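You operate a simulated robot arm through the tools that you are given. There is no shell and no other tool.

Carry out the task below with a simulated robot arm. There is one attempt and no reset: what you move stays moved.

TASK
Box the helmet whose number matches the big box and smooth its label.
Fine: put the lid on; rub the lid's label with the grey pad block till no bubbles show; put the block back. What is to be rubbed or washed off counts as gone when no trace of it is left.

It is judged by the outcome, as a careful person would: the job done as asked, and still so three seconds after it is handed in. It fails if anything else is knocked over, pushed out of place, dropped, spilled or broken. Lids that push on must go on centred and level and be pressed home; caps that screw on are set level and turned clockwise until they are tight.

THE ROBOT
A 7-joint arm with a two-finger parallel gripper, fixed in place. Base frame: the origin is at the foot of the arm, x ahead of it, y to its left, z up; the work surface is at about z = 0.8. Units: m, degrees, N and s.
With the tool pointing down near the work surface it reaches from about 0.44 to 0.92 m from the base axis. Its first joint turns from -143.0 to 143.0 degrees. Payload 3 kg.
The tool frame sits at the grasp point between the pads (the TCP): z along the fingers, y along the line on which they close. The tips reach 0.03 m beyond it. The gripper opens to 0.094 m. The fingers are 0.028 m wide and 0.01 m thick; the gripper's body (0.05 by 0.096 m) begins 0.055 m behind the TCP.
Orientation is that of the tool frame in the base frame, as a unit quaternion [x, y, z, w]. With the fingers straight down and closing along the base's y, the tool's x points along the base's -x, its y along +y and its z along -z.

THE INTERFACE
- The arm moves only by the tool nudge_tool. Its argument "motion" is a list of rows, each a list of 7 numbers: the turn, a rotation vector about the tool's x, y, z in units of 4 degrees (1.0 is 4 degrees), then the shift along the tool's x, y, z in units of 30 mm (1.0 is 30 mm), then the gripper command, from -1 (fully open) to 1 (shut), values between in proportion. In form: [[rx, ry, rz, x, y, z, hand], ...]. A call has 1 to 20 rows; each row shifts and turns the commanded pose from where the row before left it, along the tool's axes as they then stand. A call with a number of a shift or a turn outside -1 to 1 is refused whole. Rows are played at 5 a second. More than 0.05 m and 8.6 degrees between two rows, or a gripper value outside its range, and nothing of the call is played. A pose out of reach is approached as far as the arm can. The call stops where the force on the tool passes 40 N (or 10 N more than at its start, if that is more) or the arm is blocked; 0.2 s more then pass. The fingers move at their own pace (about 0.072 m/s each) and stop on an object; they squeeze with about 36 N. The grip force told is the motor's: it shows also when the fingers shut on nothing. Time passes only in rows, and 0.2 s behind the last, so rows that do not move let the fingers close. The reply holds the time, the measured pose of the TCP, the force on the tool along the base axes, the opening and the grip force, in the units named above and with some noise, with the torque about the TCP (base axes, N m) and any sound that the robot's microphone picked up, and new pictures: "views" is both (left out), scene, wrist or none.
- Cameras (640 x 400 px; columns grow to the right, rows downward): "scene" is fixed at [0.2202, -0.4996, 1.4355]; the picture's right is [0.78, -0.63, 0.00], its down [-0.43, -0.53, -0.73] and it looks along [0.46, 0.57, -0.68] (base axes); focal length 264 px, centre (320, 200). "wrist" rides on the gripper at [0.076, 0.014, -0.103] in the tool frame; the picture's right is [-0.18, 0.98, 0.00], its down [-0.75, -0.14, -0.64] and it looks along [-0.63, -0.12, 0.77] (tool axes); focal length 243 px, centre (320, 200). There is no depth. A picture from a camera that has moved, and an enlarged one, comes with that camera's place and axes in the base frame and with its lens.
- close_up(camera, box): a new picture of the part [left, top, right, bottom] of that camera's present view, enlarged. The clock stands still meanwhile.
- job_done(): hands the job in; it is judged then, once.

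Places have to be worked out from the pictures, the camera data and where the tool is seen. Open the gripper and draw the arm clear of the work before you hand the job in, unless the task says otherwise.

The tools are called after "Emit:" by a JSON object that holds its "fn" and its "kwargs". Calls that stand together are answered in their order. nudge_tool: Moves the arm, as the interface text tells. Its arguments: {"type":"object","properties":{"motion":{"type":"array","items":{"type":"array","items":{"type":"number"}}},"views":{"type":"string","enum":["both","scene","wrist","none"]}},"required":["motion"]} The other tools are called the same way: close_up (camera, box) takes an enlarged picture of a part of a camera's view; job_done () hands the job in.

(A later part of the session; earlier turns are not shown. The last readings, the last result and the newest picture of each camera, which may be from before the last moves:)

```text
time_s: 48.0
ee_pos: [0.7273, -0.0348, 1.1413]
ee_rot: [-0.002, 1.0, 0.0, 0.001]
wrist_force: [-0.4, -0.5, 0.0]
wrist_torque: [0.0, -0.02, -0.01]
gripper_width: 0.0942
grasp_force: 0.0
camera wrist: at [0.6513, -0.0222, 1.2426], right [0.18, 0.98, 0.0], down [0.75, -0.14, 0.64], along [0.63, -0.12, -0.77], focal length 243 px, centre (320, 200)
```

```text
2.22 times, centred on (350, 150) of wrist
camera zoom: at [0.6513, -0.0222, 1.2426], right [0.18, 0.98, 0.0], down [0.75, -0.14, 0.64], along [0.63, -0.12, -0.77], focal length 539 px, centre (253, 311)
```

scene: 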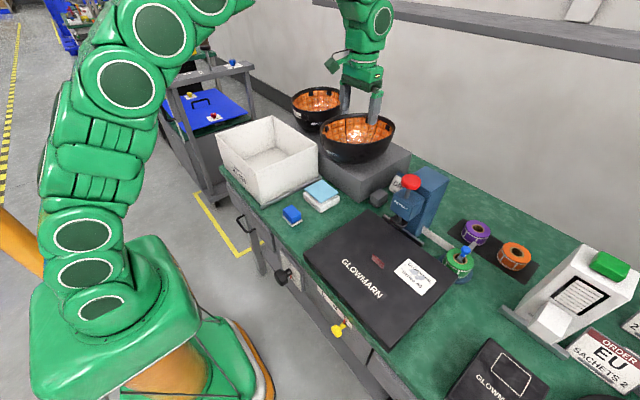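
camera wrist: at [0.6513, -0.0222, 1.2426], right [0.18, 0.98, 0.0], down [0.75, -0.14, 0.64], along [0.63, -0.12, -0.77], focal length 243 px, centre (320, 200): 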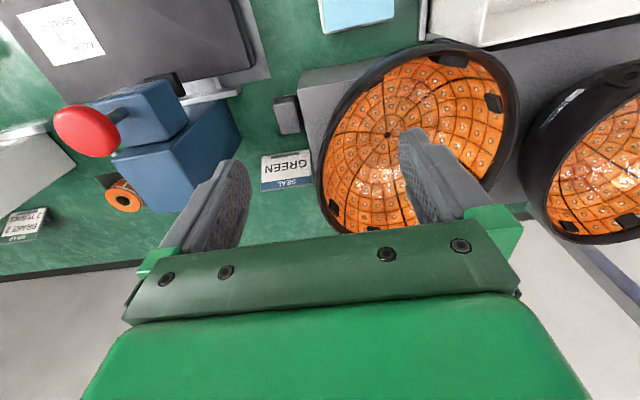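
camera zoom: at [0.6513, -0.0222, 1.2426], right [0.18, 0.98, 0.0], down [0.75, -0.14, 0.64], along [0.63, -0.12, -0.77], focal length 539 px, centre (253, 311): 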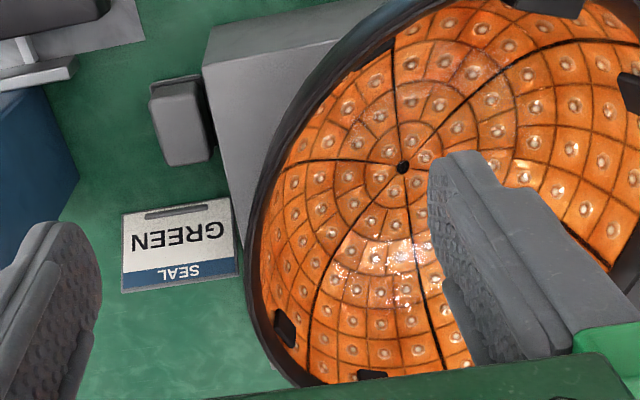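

From this view the helmet sits at about (0.81, 0.043), long axis diagonal, with its -y-most rim point near (0.825, -0.058). I go above (0.822, -0.05), tilt 11° to match the wall, and check before descending.

Emit:
{"fn": "nudge_tool", "kwargs": {"motion": [[0, 0, 0, 0, 0, 0.75, -1], [0, 0, 0, 0, 0, 0.75, -1], [0, 0, 0, -0.8, -0.245, 0, -1], [0, 0, 0, -0.8, -0.245, 0, -1], [0, 0, 0, -0.8, -0.245, 0, -1], [0, 0, 0, -0.77, -0.245, 0, -1], [-0.69, 0, 0.2, 0, 0, 0, -1], [-0.69, 0, 0.2, 0, 0, 0, -1], [-0.69, 0, 0.2, 0, 0, 0, -1], [-0.69, 0, 0.2, 0, 0, 0, -1], [0, 0, 0, 0, 0, 0.35, -1], [0, 0, 0, 0, 0, 0, -1]]}}

Emit:
{"fn": "close_up", "kwargs": {"camera": "wrist", "box": [180, 0, 480, 240]}}

Emit:
{"fn": "close_up", "kwargs": {"camera": "scene", "box": [285, 60, 445, 200]}}

```text
time_s: 50.6
ee_pos: [0.8241, -0.0632, 1.0844]
ee_rot: [0.026, 0.995, 0.096, 0.001]
wrist_force: [0.3, 0.6, -1.1]
wrist_torque: [0.02, 0.03, 0.02]
gripper_width: 0.0939
grasp_force: 0.1
camera wrist: at [0.7474, -0.0655, 1.1885], right [0.24, 0.95, 0.19], down [0.74, -0.3, 0.6], along [0.63, 0.0, -0.78], focal length 243 px, centre (320, 200)
```

scene: 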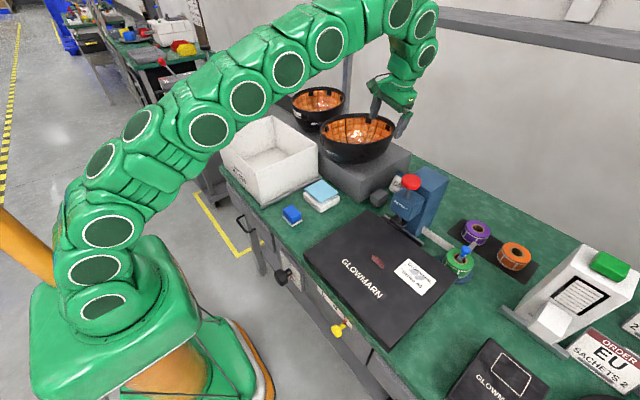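
wrist: 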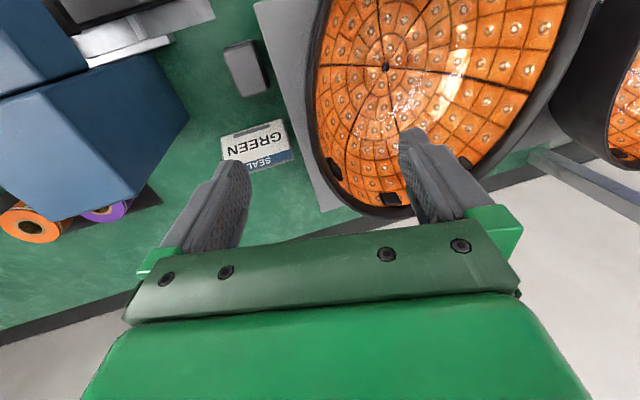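

```text
1.67 times, centred on (330, 120) of wrist
camera zoom: at [0.7474, -0.0655, 1.1885], right [0.24, 0.95, 0.19], down [0.74, -0.3, 0.6], along [0.63, 0.0, -0.78], focal length 404 px, centre (303, 333)
```

zoom: 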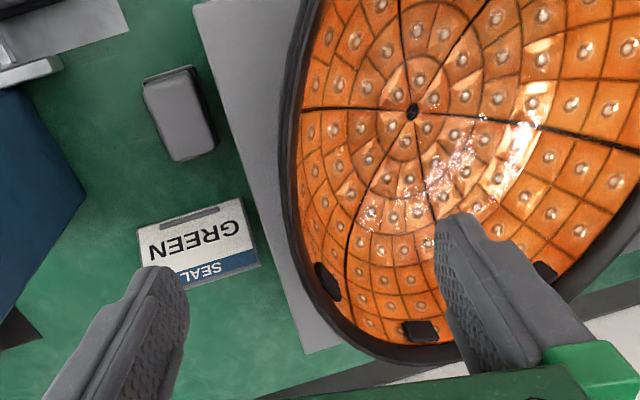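

```text
2.86 times, centred on (365, 130) of scene
camera zoom: at [0.2202, -0.4996, 1.4355], right [0.78, -0.63, 0.0], down [-0.43, -0.53, -0.73], along [0.46, 0.57, -0.68], focal length 754 px, centre (191, 400)
```

zoom: 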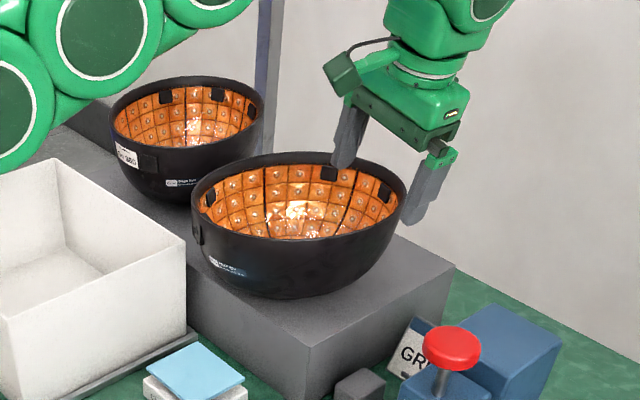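

The pad starts at x≈0.85 so the grip at x≈0.824 is clear of it, and the rim will come centred. I descend along the fingers to TCP z≈1.012.

Emit:
{"fn": "nudge_tool", "kwargs": {"motion": [[0, 0, 0, 0, 0, 0.5, -1], [0, 0, 0, 0, 0, 0.5, -1], [0, 0, 0, 0, 0, 0.5, -1], [0, 0, 0, 0, 0, 0.5, -1], [0, 0, 0, 0, 0, 0.45, -1], [0, 0, 0, 0, 0, 0, -1]]}}

Emit:
{"fn": "close_up", "kwargs": {"camera": "wrist", "box": [180, 0, 480, 240]}}

Emit:
{"fn": "close_up", "kwargs": {"camera": "scene", "box": [285, 60, 445, 200]}}

```text
time_s: 52.0
ee_pos: [0.8231, -0.0495, 1.0143]
ee_rot: [0.025, 0.995, 0.096, 0.001]
wrist_force: [-0.2, -0.1, -0.4]
wrist_torque: [-0.01, -0.03, -0.01]
gripper_width: 0.0939
grasp_force: 0.1
camera wrist: at [0.7468, -0.0511, 1.1164], right [0.24, 0.95, 0.19], down [0.74, -0.3, 0.6], along [0.63, 0.0, -0.78], focal length 243 px, centre (320, 200)
```

scene: 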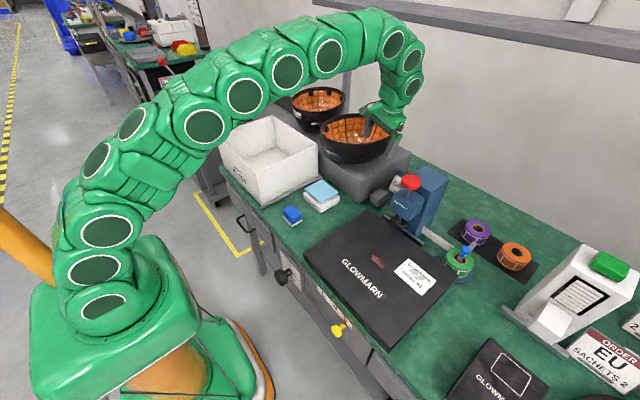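
wrist: 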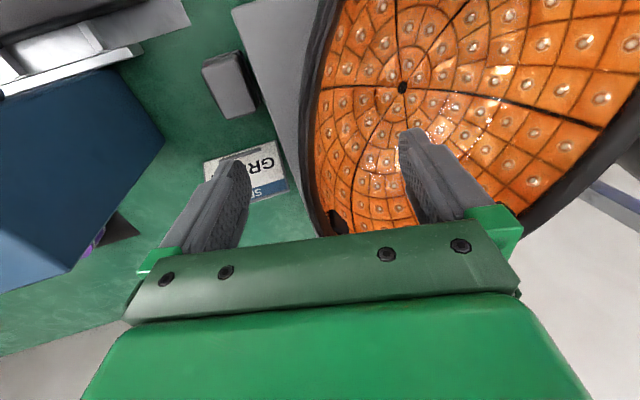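

```text
1.67 times, centred on (330, 120) of wrist
camera zoom: at [0.7468, -0.0511, 1.1164], right [0.24, 0.95, 0.19], down [0.74, -0.3, 0.6], along [0.63, 0.0, -0.78], focal length 404 px, centre (303, 333)
```

zoom: 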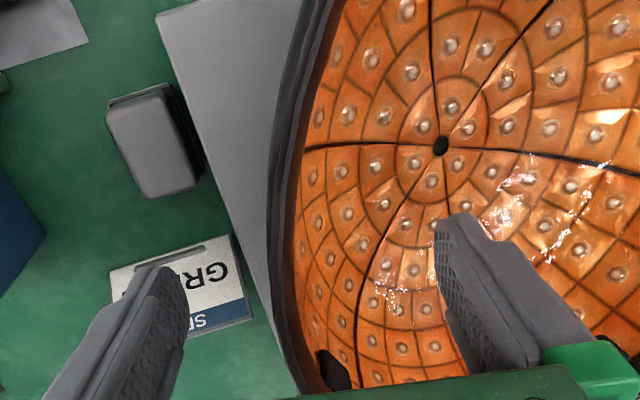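

```text
2.86 times, centred on (365, 130) of scene
camera zoom: at [0.2202, -0.4996, 1.4355], right [0.78, -0.63, 0.0], down [-0.43, -0.53, -0.73], along [0.46, 0.57, -0.68], focal length 754 px, centre (191, 400)
```

zoom: 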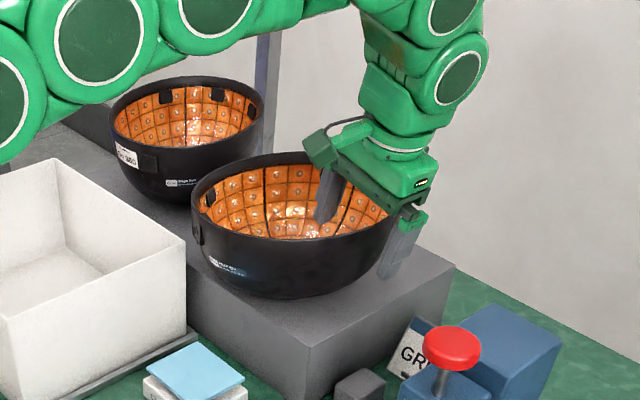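

The rim centre is about 5 mm to the -y side of the finger midpoint. I shift that much and close slowly.

Emit:
{"fn": "nudge_tool", "kwargs": {"motion": [[0, 0, 0, 0, -0.16, 0, -1], [0, 0, 0, 0, 0, 0, -0.5], [0, 0, 0, 0, 0, 0, 0], [0, 0, 0, 0, 0, 0, 0.4], [0, 0, 0, 0, 0, 0, 0.6], [0, 0, 0, 0, 0, 0, 0.8], [0, 0, 0, 0, 0, 0, 1], [0, 0, 0, 0, 0, 0, 1], [0, 0, 0, 0, 0, 0, 1]]}}

Emit:
{"fn": "close_up", "kwargs": {"camera": "wrist", "box": [180, 0, 480, 240]}}

Emit:
{"fn": "close_up", "kwargs": {"camera": "scene", "box": [285, 60, 445, 200]}}

```text
time_s: 54.0
ee_pos: [0.8227, -0.0534, 1.0119]
ee_rot: [0.027, 0.995, 0.097, 0.0]
wrist_force: [0.4, 0.6, -4.0]
wrist_torque: [-0.35, 0.02, 0.0]
gripper_width: 0.0127
grasp_force: 36.5
camera wrist: at [0.7463, -0.0554, 1.115], right [0.24, 0.95, 0.19], down [0.74, -0.3, 0.6], along [0.63, 0.0, -0.78], focal length 243 px, centre (320, 200)
```

scene: 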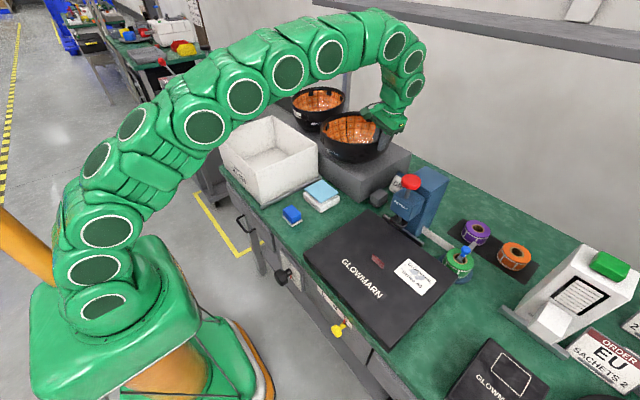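
wrist: 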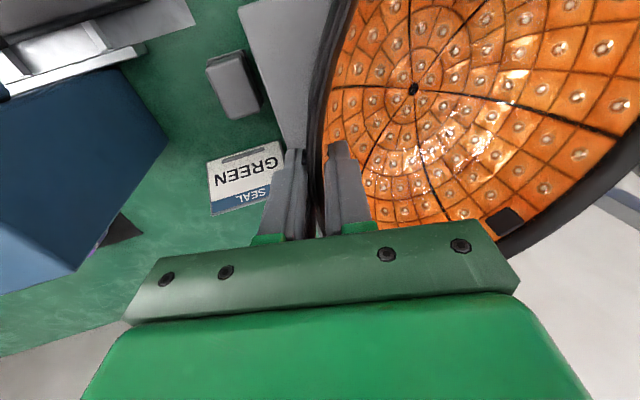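

```text
1.67 times, centred on (330, 120) of wrist
camera zoom: at [0.7463, -0.0554, 1.115], right [0.24, 0.95, 0.19], down [0.74, -0.3, 0.6], along [0.63, 0.0, -0.78], focal length 404 px, centre (303, 333)
```

zoom: 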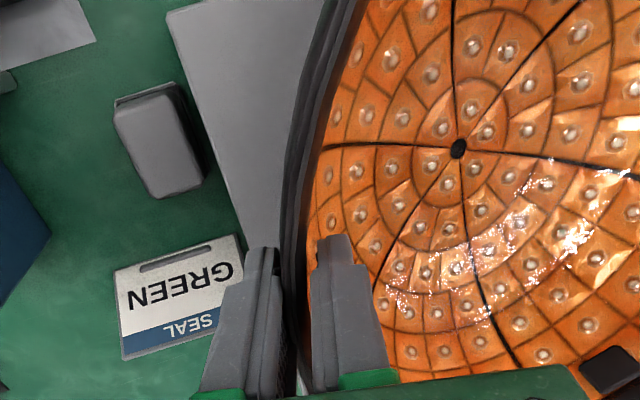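

```text
2.86 times, centred on (365, 130) of scene
camera zoom: at [0.2202, -0.4996, 1.4355], right [0.78, -0.63, 0.0], down [-0.43, -0.53, -0.73], along [0.46, 0.57, -0.68], focal length 754 px, centre (191, 400)
```

zoom: 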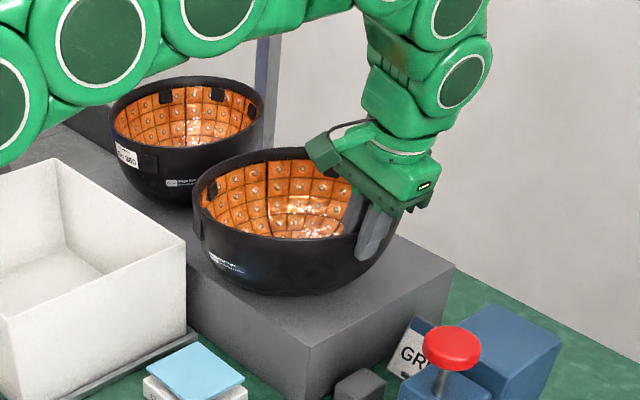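

It holds the wall (12.7 mm) and already carries the 4 N weight. I lift and draw back, then check its level.

Emit:
{"fn": "nudge_tool", "kwargs": {"motion": [[0, 0, 0, 0, 0.06, -0.3, 1], [0, 0, 0, 0, 0.08, -0.4, 1], [0, 0, 0, 0.2, 0.1, -0.5, 1], [0, 0, 0, 0.4, 0.1, -0.5, 1], [0, 0, 0, 0.6, 0.12, -0.5, 1], [0, 0, 0, 0.7, 0.12, -0.5, 1], [0, 0, 0, 0.8, 0.1, -0.4, 1], [0, 0, 0, 0.9, 0.02, 0, 1], [0, 0, 0, 0.9, 0.02, 0, 1], [0, 0, 0, 0.9, 0.02, 0, 1], [0, 0, 0, 0.9, 0.02, 0, 1], [0, 0, 0, 0.7, 0.02, 0, 1], [0, 0, 0, 0.3, 0, 0, 1], [0, 0, 0, 0, 0, 0, 1]]}}

Emit:
{"fn": "close_up", "kwargs": {"camera": "scene", "box": [235, 50, 395, 190]}}

```text
time_s: 57.0
ee_pos: [0.6046, -0.0375, 1.1085]
ee_rot: [0.027, 0.995, 0.097, 0.001]
wrist_force: [-0.4, -0.6, -2.7]
wrist_torque: [-0.33, -0.01, -0.01]
gripper_width: 0.013
grasp_force: 35.9
camera wrist: at [0.5286, -0.0396, 1.2121], right [0.24, 0.95, 0.19], down [0.74, -0.3, 0.6], along [0.63, 0.0, -0.78], focal length 243 px, centre (320, 200)
```

scene: 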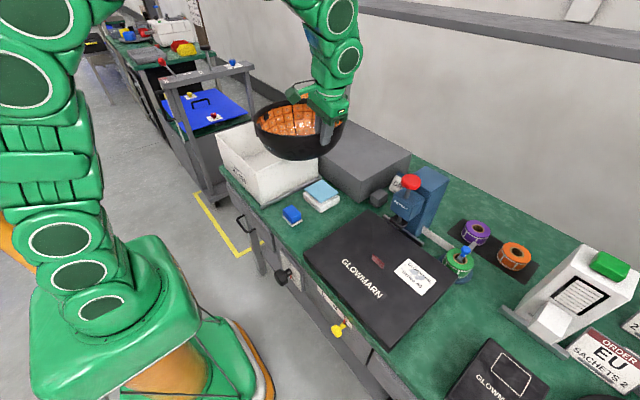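
wrist: 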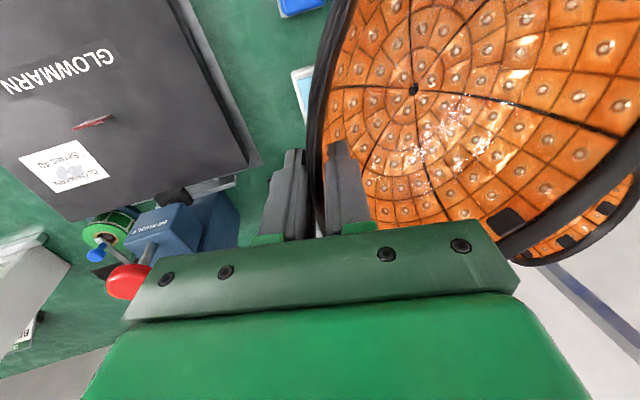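

```text
2.86 times, centred on (315, 120) of scene
camera zoom: at [0.2202, -0.4996, 1.4355], right [0.78, -0.63, 0.0], down [-0.43, -0.53, -0.73], along [0.46, 0.57, -0.68], focal length 754 px, centre (334, 429)
```

zoom: 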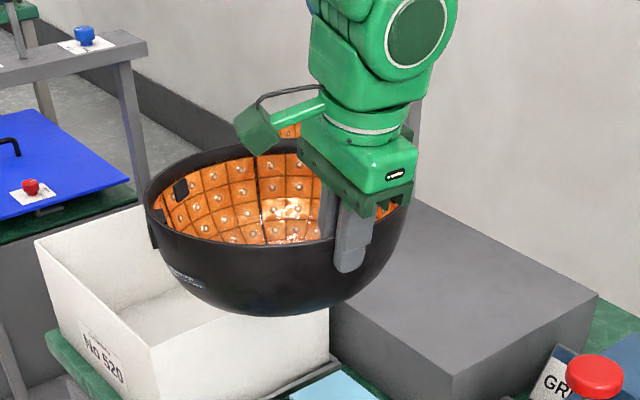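

The helmet hangs level within a few degrees. I carry it over the box, then rotate it 40° clockwise so that its long axis runs along the box's long side.

Emit:
{"fn": "nudge_tool", "kwargs": {"motion": [[0, 0, 0, 0.15, 0.39, 0.078, 1], [0, 0, 0, 0.3, 0.782, 0.155, 1], [0, 0, 0, 0.3, 0.782, 0.155, 1], [0, 0, 0, 0.3, 0.782, 0.155, 1], [0, 0, 0, 0.3, 0.782, 0.155, 1], [0, 0, 0, 0.3, 0.782, 0.155, 1], [0, 0, 0, 0.3, 0.782, 0.155, 1], [0, 0, 0, 0.3, 0.782, 0.155, 1], [0, 0, 0, 0.3, 0.782, 0.155, 1], [0, 0, 0, 0.3, 0.782, 0.155, 1], [0, 0, 0, 0.15, 0.39, 0.078, 1], [0, 0, 0, 0, 0, 0, 1]], "views": "none"}}

Emit:
{"fn": "nudge_tool", "kwargs": {"motion": [[-0.001, -0.08, 0.41, 0, 0, 0, 1], [-0.0025, -0.161, 0.817, 0, 0, 0, 1], [-0.0025, -0.161, 0.817, 0, 0, 0, 1], [-0.0025, -0.161, 0.817, 0, 0, 0, 1], [-0.0025, -0.161, 0.817, 0, 0, 0, 1], [-0.0025, -0.161, 0.817, 0, 0, 0, 1], [-0.0025, -0.161, 0.817, 0, 0, 0, 1], [-0.0025, -0.161, 0.817, 0, 0, 0, 1], [-0.0025, -0.161, 0.817, 0, 0, 0, 1], [-0.0025, -0.161, 0.817, 0, 0, 0, 1], [-0.0025, -0.161, 0.817, 0, 0, 0, 1], [-0.0025, -0.161, 0.817, 0, 0, 0, 1], [-0.001, -0.08, 0.41, 0, 0, 0, 1], [0, 0, 0, 0, 0, 0, 1]]}}

Emit:
{"fn": "close_up", "kwargs": {"camera": "scene", "box": [195, 60, 325, 180]}}

Emit:
{"fn": "close_up", "kwargs": {"camera": "wrist", "box": [160, 0, 480, 240]}}

```text
time_s: 59.6
ee_pos: [0.527, 0.2084, 1.1071]
ee_rot: [0.026, 0.995, 0.096, 0.0]
wrist_force: [-0.3, 0.3, -2.9]
wrist_torque: [-0.35, 0.02, 0.01]
gripper_width: 0.0126
grasp_force: 36.1
```

```text
time_s: 62.6
ee_pos: [0.5277, 0.2082, 1.108]
ee_rot: [0.364, 0.926, 0.089, 0.034]
wrist_force: [-1.0, -0.1, -3.4]
wrist_torque: [-0.28, 0.21, 0.01]
gripper_width: 0.0127
grasp_force: 36.0
camera wrist: at [0.4686, 0.2543, 1.2107], right [0.79, 0.58, 0.19], down [0.37, -0.71, 0.6], along [0.48, -0.41, -0.78], focal length 243 px, centre (320, 200)
```

scene: 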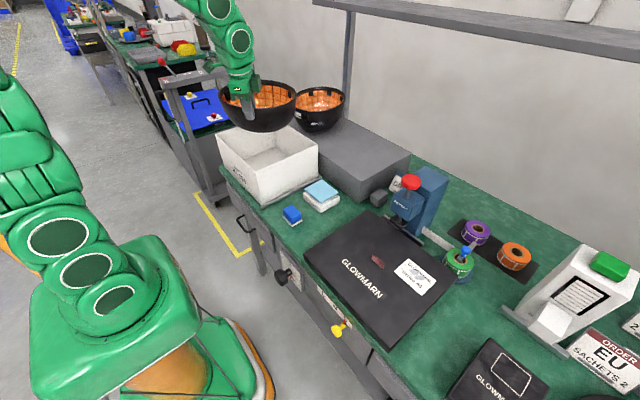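
wrist: 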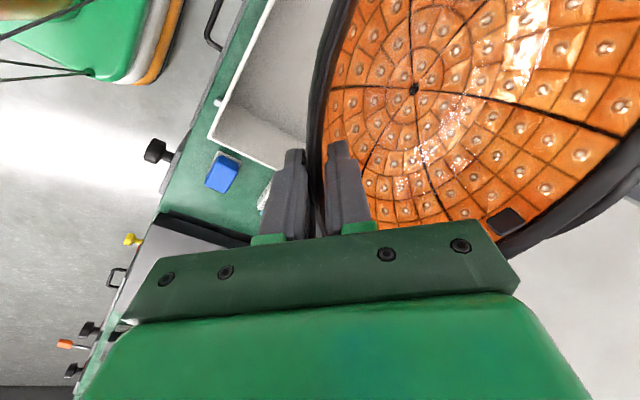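

```text
3.33 times, centred on (260, 120) of scene
camera zoom: at [0.2202, -0.4996, 1.4355], right [0.78, -0.63, 0.0], down [-0.43, -0.53, -0.73], along [0.46, 0.57, -0.68], focal length 879 px, centre (520, 467)
```

zoom: 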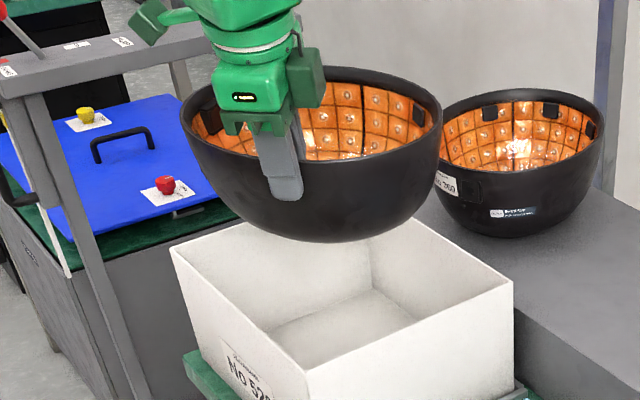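

```text
1.67 times, centred on (320, 120) of wrist
camera zoom: at [0.4686, 0.2543, 1.2107], right [0.79, 0.58, 0.19], down [0.37, -0.71, 0.6], along [0.48, -0.41, -0.78], focal length 404 px, centre (320, 333)
```

zoom: 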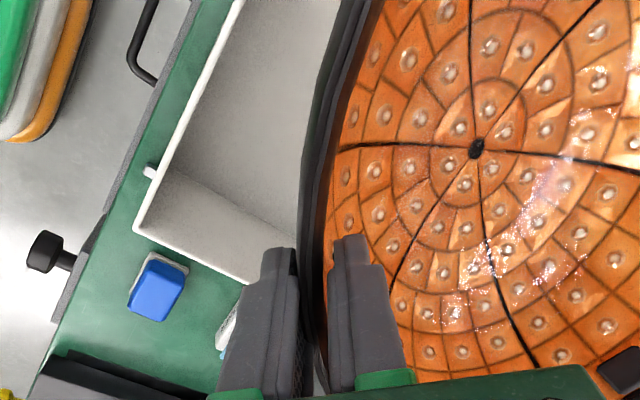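

The helmet's apex is at about (0.595, 0.282), right over the box centre (≈0.594, 0.281), long axis along y. I lower 8 cm while shifting 3 mm toward -x.

Emit:
{"fn": "nudge_tool", "kwargs": {"motion": [[0, 0, 0, 0.0136, -0.1147, 0.52, 1], [0, 0, 0, 0.0136, -0.1147, 0.52, 1], [0, 0, 0, 0.0136, -0.1147, 0.52, 1], [0, 0, 0, 0.0136, -0.1147, 0.52, 1], [0, 0, 0, 0.0136, -0.1147, 0.52, 1], [0, 0, 0, 0, 0, 0, 1]]}}

Emit:
{"fn": "close_up", "kwargs": {"camera": "scene", "box": [205, 90, 325, 180]}}

Emit:
{"fn": "close_up", "kwargs": {"camera": "wrist", "box": [160, 0, 480, 240]}}

```text
time_s: 64.0
ee_pos: [0.5256, 0.2082, 1.0292]
ee_rot: [0.364, 0.926, 0.09, 0.034]
wrist_force: [-0.2, 0.2, -3.5]
wrist_torque: [-0.25, 0.23, 0.0]
gripper_width: 0.0127
grasp_force: 36.4
camera wrist: at [0.4654, 0.2547, 1.131], right [0.79, 0.58, 0.19], down [0.37, -0.71, 0.6], along [0.48, -0.41, -0.78], focal length 243 px, centre (320, 200)
```

scene: 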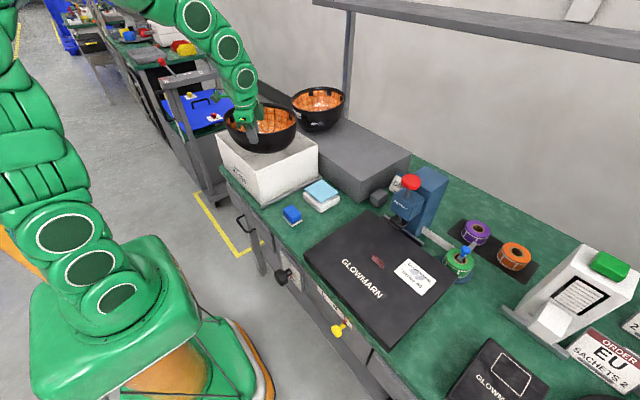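
wrist: 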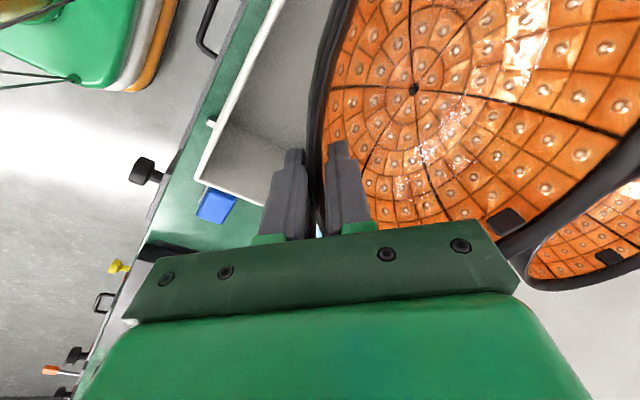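

```text
4.44 times, centred on (265, 135) of scene
camera zoom: at [0.2202, -0.4996, 1.4355], right [0.78, -0.63, 0.0], down [-0.43, -0.53, -0.73], along [0.46, 0.57, -0.68], focal length 1172 px, centre (564, 489)
```

zoom: 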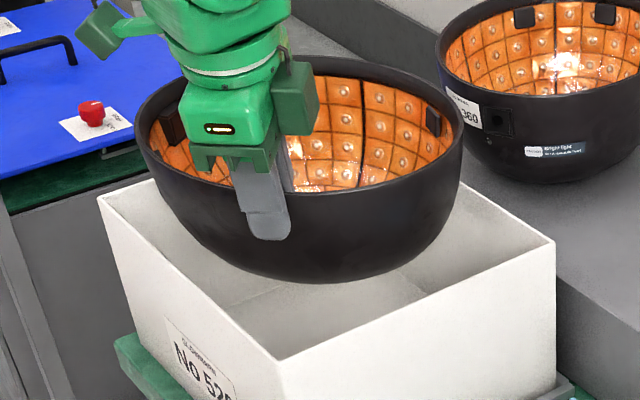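

```text
1.67 times, centred on (320, 120) of wrist
camera zoom: at [0.4654, 0.2547, 1.131], right [0.79, 0.58, 0.19], down [0.37, -0.71, 0.6], along [0.48, -0.41, -0.78], focal length 404 px, centre (320, 333)
```

zoom: 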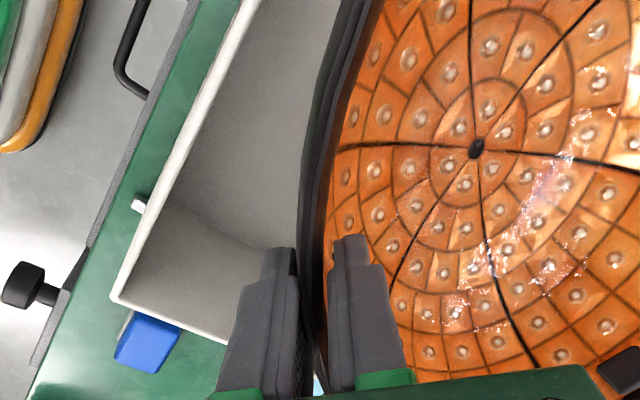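

Good margins: the outer finger is well inside the box corner. I lower 4 cm more.

Emit:
{"fn": "nudge_tool", "kwargs": {"motion": [[0, 0, 0, -0.001, -0.0633, 0.327, 1], [0, 0, 0, -0.001, -0.0633, 0.327, 1], [0, 0, 0, -0.001, -0.0633, 0.327, 1], [0, 0, 0, -0.001, -0.0633, 0.327, 1], [0, 0, 0, 0, 0, 0, 1]]}}

Emit:
{"fn": "close_up", "kwargs": {"camera": "scene", "box": [205, 90, 325, 180]}}

Emit:
{"fn": "close_up", "kwargs": {"camera": "wrist", "box": [160, 0, 480, 240]}}

```text
time_s: 65.2
ee_pos: [0.5237, 0.2076, 0.9891]
ee_rot: [0.365, 0.926, 0.09, 0.034]
wrist_force: [0.0, -0.4, -2.8]
wrist_torque: [-0.27, 0.24, -0.02]
gripper_width: 0.0129
grasp_force: 35.9
camera wrist: at [0.4652, 0.2548, 1.0921], right [0.79, 0.58, 0.19], down [0.37, -0.71, 0.6], along [0.48, -0.41, -0.78], focal length 243 px, centre (320, 200)
```

scene: 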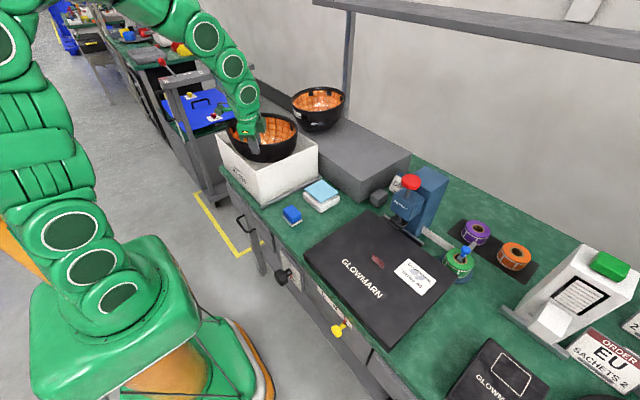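
wrist: 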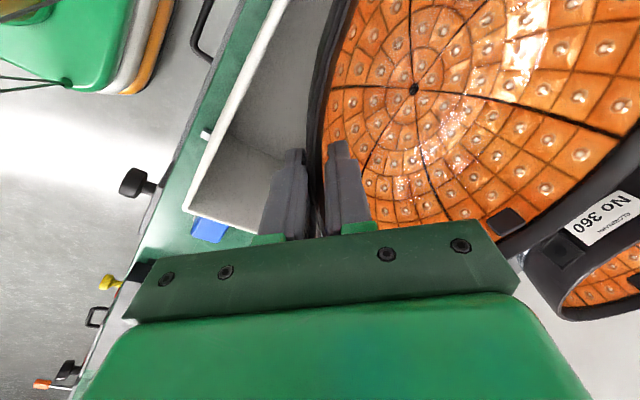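

```text
4.44 times, centred on (265, 135) of scene
camera zoom: at [0.2202, -0.4996, 1.4355], right [0.78, -0.63, 0.0], down [-0.43, -0.53, -0.73], along [0.46, 0.57, -0.68], focal length 1172 px, centre (564, 489)
```

zoom: 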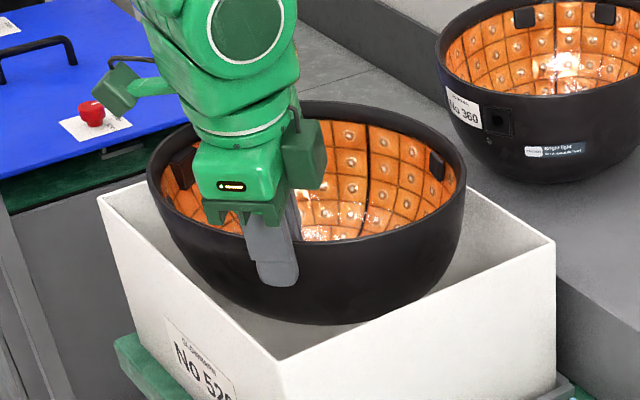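

```text
1.67 times, centred on (320, 120) of wrist
camera zoom: at [0.4652, 0.2548, 1.0921], right [0.79, 0.58, 0.19], down [0.37, -0.71, 0.6], along [0.48, -0.41, -0.78], focal length 404 px, centre (320, 333)
```

zoom: 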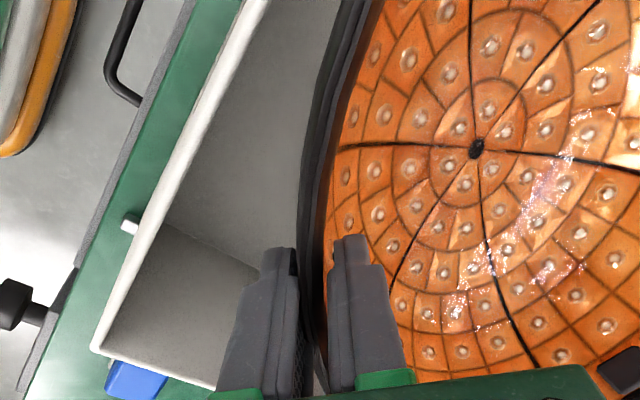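

No contact yet (force only the helmet's weight). I go on down in smaller steps.

Emit:
{"fn": "nudge_tool", "kwargs": {"motion": [[0, 0, 0, -0.001, -0.0316, 0.163, 1], [0, 0, 0, -0.001, -0.0316, 0.163, 1], [0, 0, 0, -0.001, -0.0316, 0.163, 1], [0, 0, 0, 0, 0, 0, 1]], "views": "none"}}

Emit:
{"fn": "nudge_tool", "kwargs": {"motion": [[0, 0, 0, -0.001, -0.0316, 0.163, 1], [0, 0, 0, -0.001, -0.0316, 0.163, 1], [0, 0, 0, 0, 0, 0, 1]]}}

Emit:
{"fn": "close_up", "kwargs": {"camera": "scene", "box": [205, 90, 325, 180]}}

Emit:
{"fn": "close_up", "kwargs": {"camera": "wrist", "box": [160, 0, 480, 240]}}

```text
time_s: 66.2
ee_pos: [0.5254, 0.209, 0.973]
ee_rot: [0.365, 0.926, 0.089, 0.035]
wrist_force: [0.7, 0.1, -3.1]
wrist_torque: [-0.25, 0.24, -0.03]
gripper_width: 0.0127
grasp_force: 36.4
```

```text
time_s: 67.0
ee_pos: [0.5248, 0.2077, 0.9634]
ee_rot: [0.365, 0.926, 0.089, 0.034]
wrist_force: [-0.5, -0.1, -3.5]
wrist_torque: [-0.27, 0.24, 0.01]
gripper_width: 0.0126
grasp_force: 36.2
camera wrist: at [0.4653, 0.2543, 1.0661], right [0.79, 0.58, 0.19], down [0.37, -0.71, 0.6], along [0.48, -0.41, -0.78], focal length 243 px, centre (320, 200)
```

scene: 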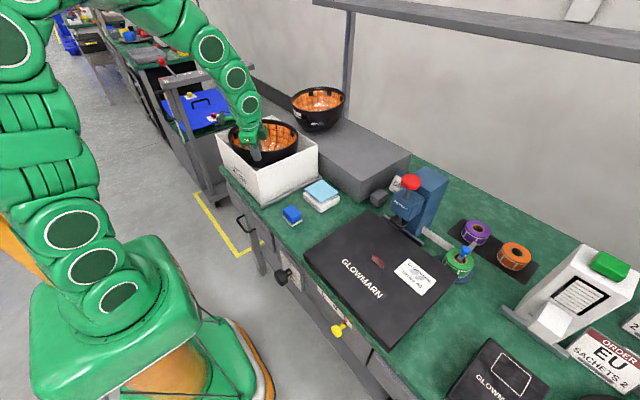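
wrist: 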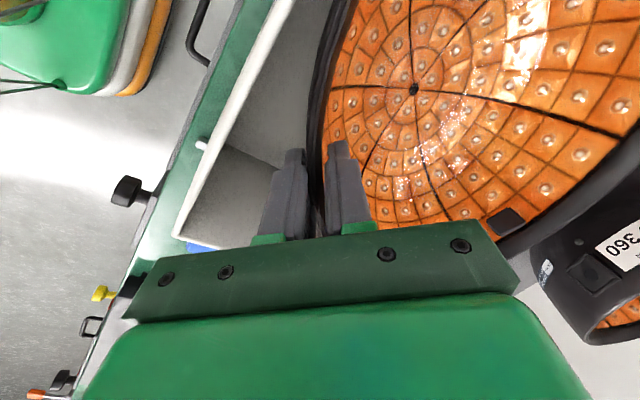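

```text
4.44 times, centred on (265, 135) of scene
camera zoom: at [0.2202, -0.4996, 1.4355], right [0.78, -0.63, 0.0], down [-0.43, -0.53, -0.73], along [0.46, 0.57, -0.68], focal length 1172 px, centre (564, 489)
```

zoom: 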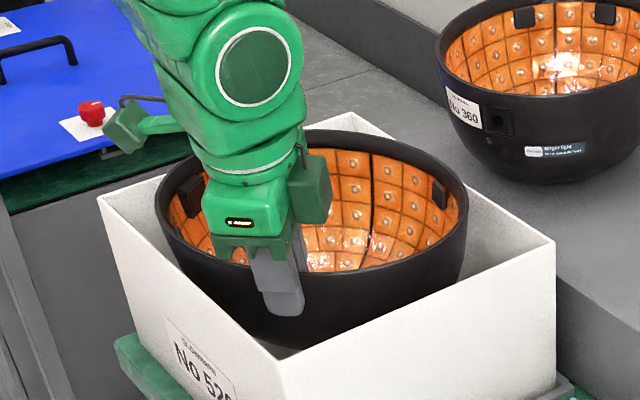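

```text
1.67 times, centred on (320, 120) of wrist
camera zoom: at [0.4653, 0.2543, 1.0661], right [0.79, 0.58, 0.19], down [0.37, -0.71, 0.6], along [0.48, -0.41, -0.78], focal length 404 px, centre (320, 333)
```

zoom: 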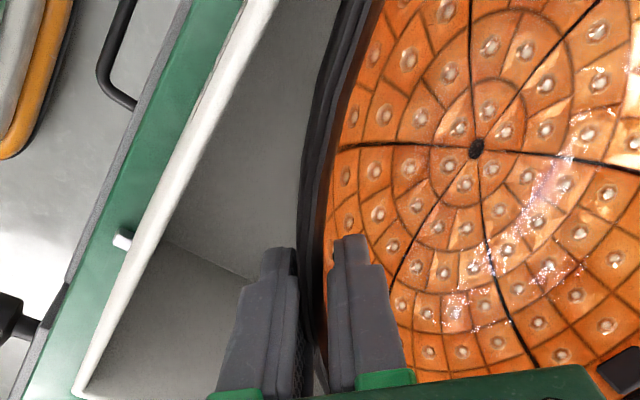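

The helmet fits well inside the box walls. I keep lowering in steps, watching the force.

Emit:
{"fn": "nudge_tool", "kwargs": {"motion": [[0, 0, 0, -0.001, -0.0316, 0.163, 1], [0, 0, 0, -0.001, -0.0316, 0.163, 1], [0, 0, 0, -0.001, -0.0316, 0.163, 1], [0, 0, 0, 0, 0, 0, 1]], "views": "none"}}

Emit:
{"fn": "nudge_tool", "kwargs": {"motion": [[0, 0, 0, -0.001, -0.0316, 0.163, 1], [0, 0, 0, -0.001, -0.0316, 0.163, 1], [0, 0, 0, -0.001, -0.0316, 0.163, 1], [0, 0, 0, 0, 0, 0, 1]]}}

Emit:
{"fn": "close_up", "kwargs": {"camera": "scene", "box": [205, 90, 325, 180]}}

Emit:
{"fn": "close_up", "kwargs": {"camera": "wrist", "box": [160, 0, 480, 240]}}

```text
time_s: 68.0
ee_pos: [0.5245, 0.2076, 0.9499]
ee_rot: [0.366, 0.926, 0.09, 0.033]
wrist_force: [-0.4, -0.1, -3.7]
wrist_torque: [-0.29, 0.26, 0.01]
gripper_width: 0.0128
grasp_force: 36.1
```

```text
time_s: 69.0
ee_pos: [0.5253, 0.2086, 0.9342]
ee_rot: [0.365, 0.926, 0.09, 0.035]
wrist_force: [-0.9, 0.1, -3.2]
wrist_torque: [-0.28, 0.27, 0.0]
gripper_width: 0.0127
grasp_force: 35.3
camera wrist: at [0.4657, 0.2553, 1.0369], right [0.79, 0.58, 0.19], down [0.37, -0.71, 0.6], along [0.48, -0.41, -0.78], focal length 243 px, centre (320, 200)
```

scene: 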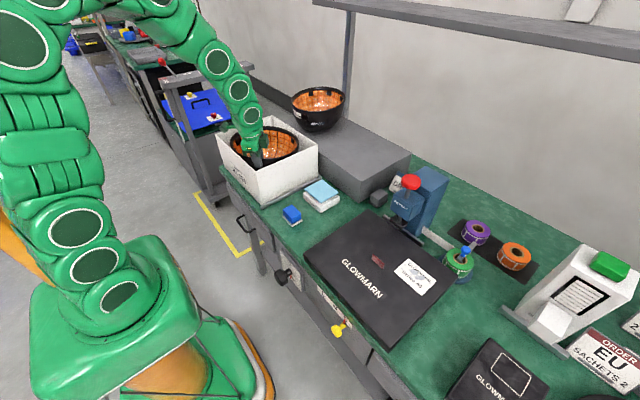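
wrist: 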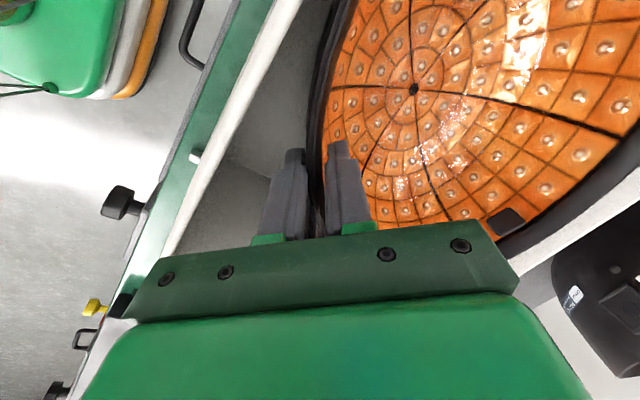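

```text
4.44 times, centred on (265, 135) of scene
camera zoom: at [0.2202, -0.4996, 1.4355], right [0.78, -0.63, 0.0], down [-0.43, -0.53, -0.73], along [0.46, 0.57, -0.68], focal length 1172 px, centre (564, 489)
```

zoom: 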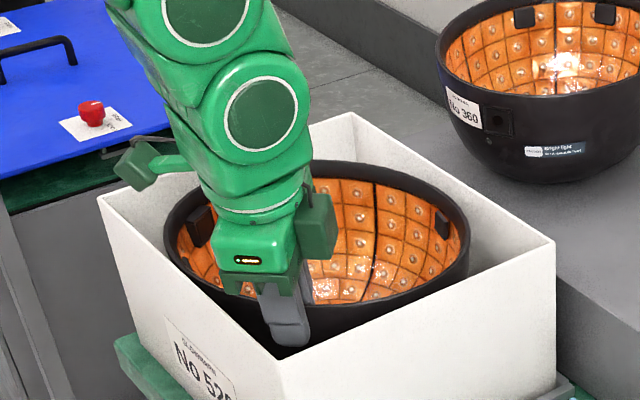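

```text
1.67 times, centred on (320, 120) of wrist
camera zoom: at [0.4657, 0.2553, 1.0369], right [0.79, 0.58, 0.19], down [0.37, -0.71, 0.6], along [0.48, -0.41, -0.78], focal length 404 px, centre (320, 333)
```

zoom: 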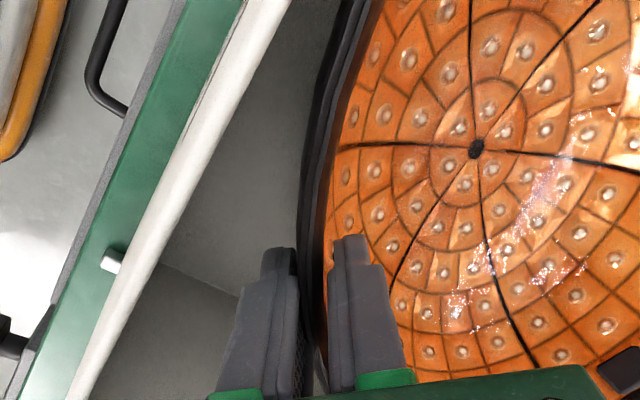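

Still free. I continue in 4 mm then 3 mm steps until the floor is felt.

Emit:
{"fn": "nudge_tool", "kwargs": {"motion": [[0, 0, 0, -0.001, -0.0253, 0.13, 1], [0, 0, 0, -0.001, -0.0253, 0.13, 1], [0, 0, 0, 0, 0, 0, 1]], "views": "none"}}

Emit:
{"fn": "nudge_tool", "kwargs": {"motion": [[0, 0, 0, -0.001, -0.019, 0.098, 1], [0, 0, 0, 0, 0, 0, 1]], "views": "none"}}

Emit:
{"fn": "nudge_tool", "kwargs": {"motion": [[0, 0, 0, -0.001, -0.019, 0.098, 1], [0, 0, 0, 0, 0, 0, 1]], "views": "none"}}

```text
time_s: 69.8
ee_pos: [0.5243, 0.21, 0.9257]
ee_rot: [0.365, 0.926, 0.09, 0.034]
wrist_force: [0.0, -0.2, -3.1]
wrist_torque: [-0.23, 0.25, 0.0]
gripper_width: 0.0128
grasp_force: 36.1
```

```text
time_s: 70.4
ee_pos: [0.5258, 0.2083, 0.923]
ee_rot: [0.365, 0.926, 0.089, 0.033]
wrist_force: [0.5, -0.2, -2.6]
wrist_torque: [-0.25, 0.23, 0.06]
gripper_width: 0.0127
grasp_force: 36.2
```

```text
time_s: 71.0
ee_pos: [0.5245, 0.2081, 0.9204]
ee_rot: [0.365, 0.926, 0.09, 0.034]
wrist_force: [0.0, -0.3, -3.9]
wrist_torque: [-0.23, 0.24, -0.01]
gripper_width: 0.0126
grasp_force: 35.1
```

Not touching yet; more small steps.

Emit:
{"fn": "nudge_tool", "kwargs": {"motion": [[0, 0, 0, -0.001, -0.019, 0.098, 1], [0, 0, 0, 0, 0, 0, 1]], "views": "none"}}

Emit:
{"fn": "nudge_tool", "kwargs": {"motion": [[0, 0, 0, -0.001, -0.019, 0.098, 1], [0, 0, 0, 0, 0, 0, 1]]}}

Emit:
{"fn": "close_up", "kwargs": {"camera": "scene", "box": [205, 90, 325, 180]}}

```text
time_s: 71.6
ee_pos: [0.5244, 0.2092, 0.9173]
ee_rot: [0.365, 0.926, 0.089, 0.034]
wrist_force: [-1.1, 0.4, -2.9]
wrist_torque: [-0.24, 0.24, 0.0]
gripper_width: 0.0129
grasp_force: 36.1
```

```text
time_s: 72.2
ee_pos: [0.5247, 0.2088, 0.9135]
ee_rot: [0.365, 0.926, 0.09, 0.035]
wrist_force: [-2.6, -1.8, 7.9]
wrist_torque: [0.04, 0.01, 0.04]
gripper_width: 0.0126
grasp_force: 36.2
camera wrist: at [0.4658, 0.2552, 1.0163], right [0.79, 0.58, 0.19], down [0.37, -0.71, 0.6], along [0.48, -0.41, -0.78], focal length 243 px, centre (320, 200)
```

scene: 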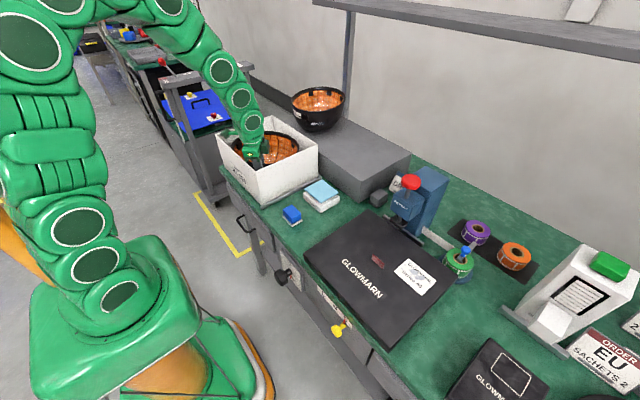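
wrist: 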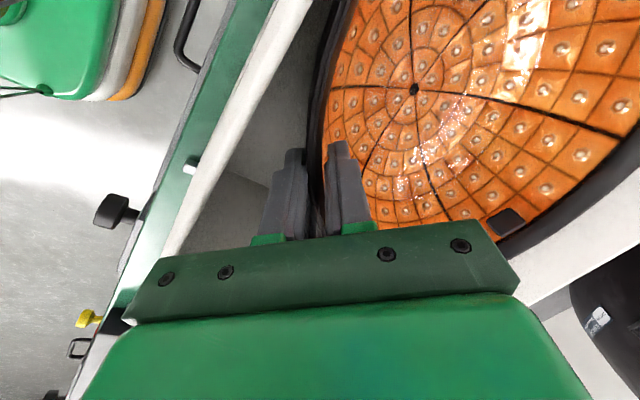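

```text
4.44 times, centred on (265, 135) of scene
camera zoom: at [0.2202, -0.4996, 1.4355], right [0.78, -0.63, 0.0], down [-0.43, -0.53, -0.73], along [0.46, 0.57, -0.68], focal length 1172 px, centre (564, 489)
```

zoom: 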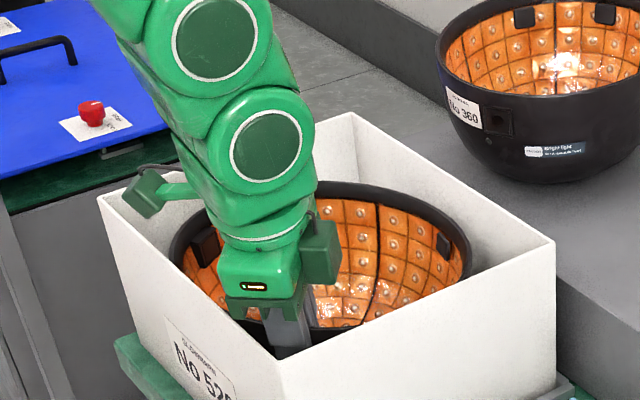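

Contact with the box floor (+7.9 N at z≈0.9135). I open the fingers a little and watch.

Emit:
{"fn": "nudge_tool", "kwargs": {"motion": [[0, 0, 0, 0, 0, 0, 0.7], [0, 0, 0, 0, 0, 0, 0.5], [0, 0, 0, 0, 0, 0, 0.4], [0, 0, 0, 0, 0, 0, 0.4]]}}

Emit:
{"fn": "close_up", "kwargs": {"camera": "wrist", "box": [160, 0, 480, 240]}}

Emit:
{"fn": "close_up", "kwargs": {"camera": "scene", "box": [205, 90, 325, 180]}}

```text
time_s: 73.2
ee_pos: [0.5253, 0.2087, 0.9125]
ee_rot: [0.365, 0.926, 0.09, 0.034]
wrist_force: [0.7, 0.3, 0.5]
wrist_torque: [0.02, -0.01, -0.01]
gripper_width: 0.028
grasp_force: 0.1
camera wrist: at [0.4657, 0.2552, 1.016], right [0.79, 0.58, 0.19], down [0.37, -0.71, 0.6], along [0.48, -0.41, -0.78], focal length 243 px, centre (320, 200)
```

scene: 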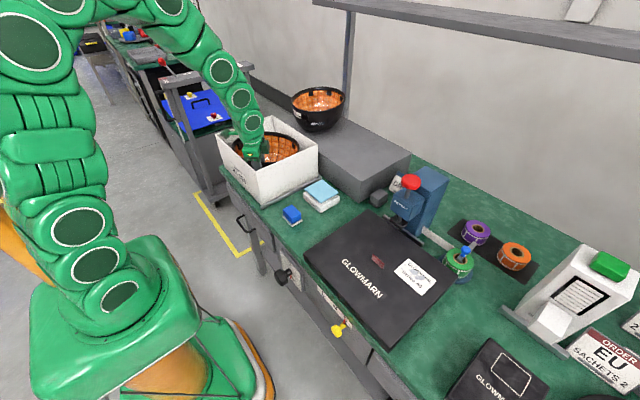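
wrist: 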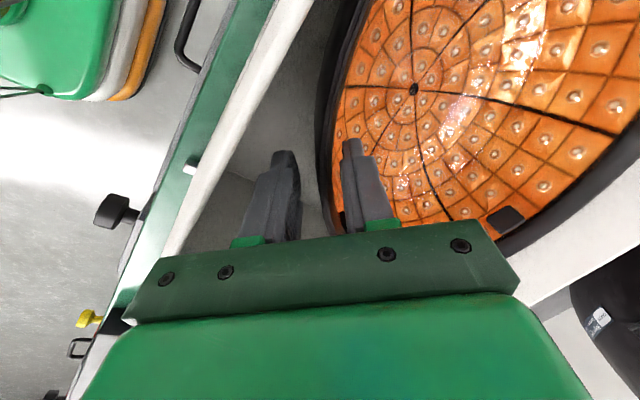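

```text
1.67 times, centred on (320, 120) of wrist
camera zoom: at [0.4657, 0.2552, 1.016], right [0.79, 0.58, 0.19], down [0.37, -0.71, 0.6], along [0.48, -0.41, -0.78], focal length 404 px, centre (320, 333)
```

zoom: 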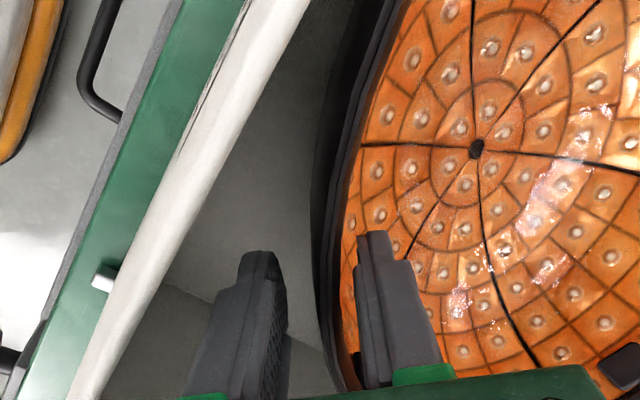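

```text
4.44 times, centred on (265, 135) of scene
camera zoom: at [0.2202, -0.4996, 1.4355], right [0.78, -0.63, 0.0], down [-0.43, -0.53, -0.73], along [0.46, 0.57, -0.68], focal length 1172 px, centre (564, 489)
```

zoom: 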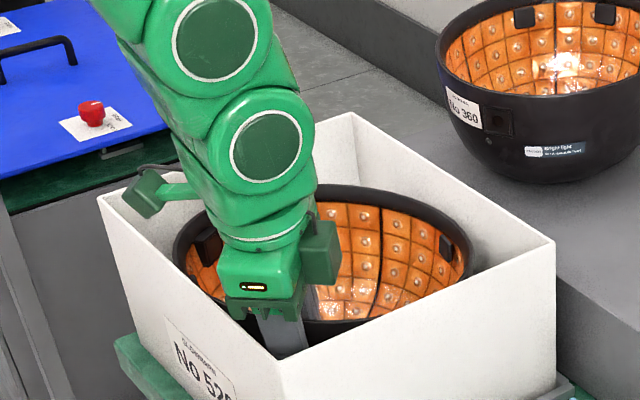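

The helmet sits free on the box floor. I open slightly more and withdraw, first along the fingers then straight up.

Emit:
{"fn": "nudge_tool", "kwargs": {"motion": [[0, 0, 0, 0, 0, 0, 0.1], [0, 0, 0, 0, 0.1, 0, 0.1], [0, 0, 0, 0, 0, -0.4, 0.1], [0, 0, 0, 0, 0.05, -0.6, 0.1], [0, 0, 0, 0, 0.13, -0.7, 0.1], [0, 0, 0, 0, 0.15, -0.8, 0.1], [0, 0, 0, 0, 0.19, -0.98, 0.1], [0, 0, 0, 0, 0.19, -0.98, 0.1], [0, 0, 0, 0, 0.19, -0.98, 0.1], [0, 0, 0, 0, 0.19, -0.98, 0.1], [0, 0, 0, 0, 0.19, -0.98, -1], [0, 0, 0, 0, 0, 0, -1]]}}

Emit:
{"fn": "close_up", "kwargs": {"camera": "scene", "box": [205, 90, 325, 180]}}

```text
time_s: 75.8
ee_pos: [0.5252, 0.2052, 1.1416]
ee_rot: [0.365, 0.926, 0.089, 0.033]
wrist_force: [0.6, -0.2, -0.2]
wrist_torque: [0.02, 0.01, 0.01]
gripper_width: 0.0938
grasp_force: 0.2
camera wrist: at [0.4652, 0.2519, 1.2431], right [0.79, 0.58, 0.19], down [0.37, -0.71, 0.6], along [0.48, -0.41, -0.78], focal length 243 px, centre (320, 200)
```

scene: 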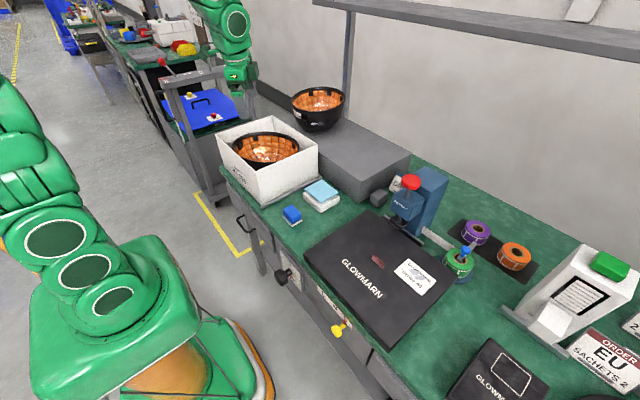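
wrist: 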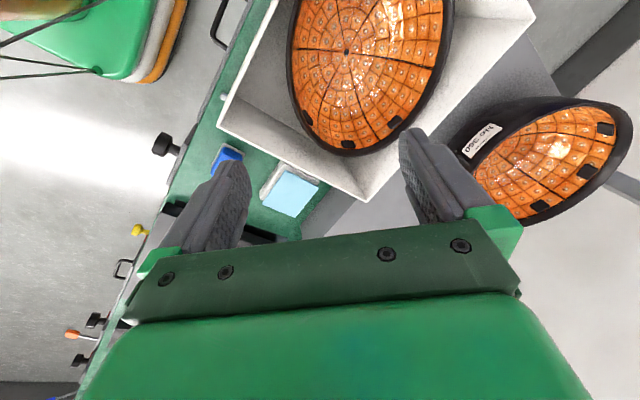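

```text
4.44 times, centred on (265, 135) of scene
camera zoom: at [0.2202, -0.4996, 1.4355], right [0.78, -0.63, 0.0], down [-0.43, -0.53, -0.73], along [0.46, 0.57, -0.68], focal length 1172 px, centre (564, 489)
```

zoom: 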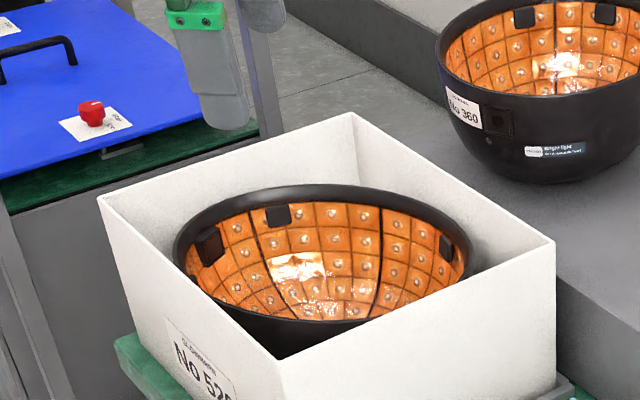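

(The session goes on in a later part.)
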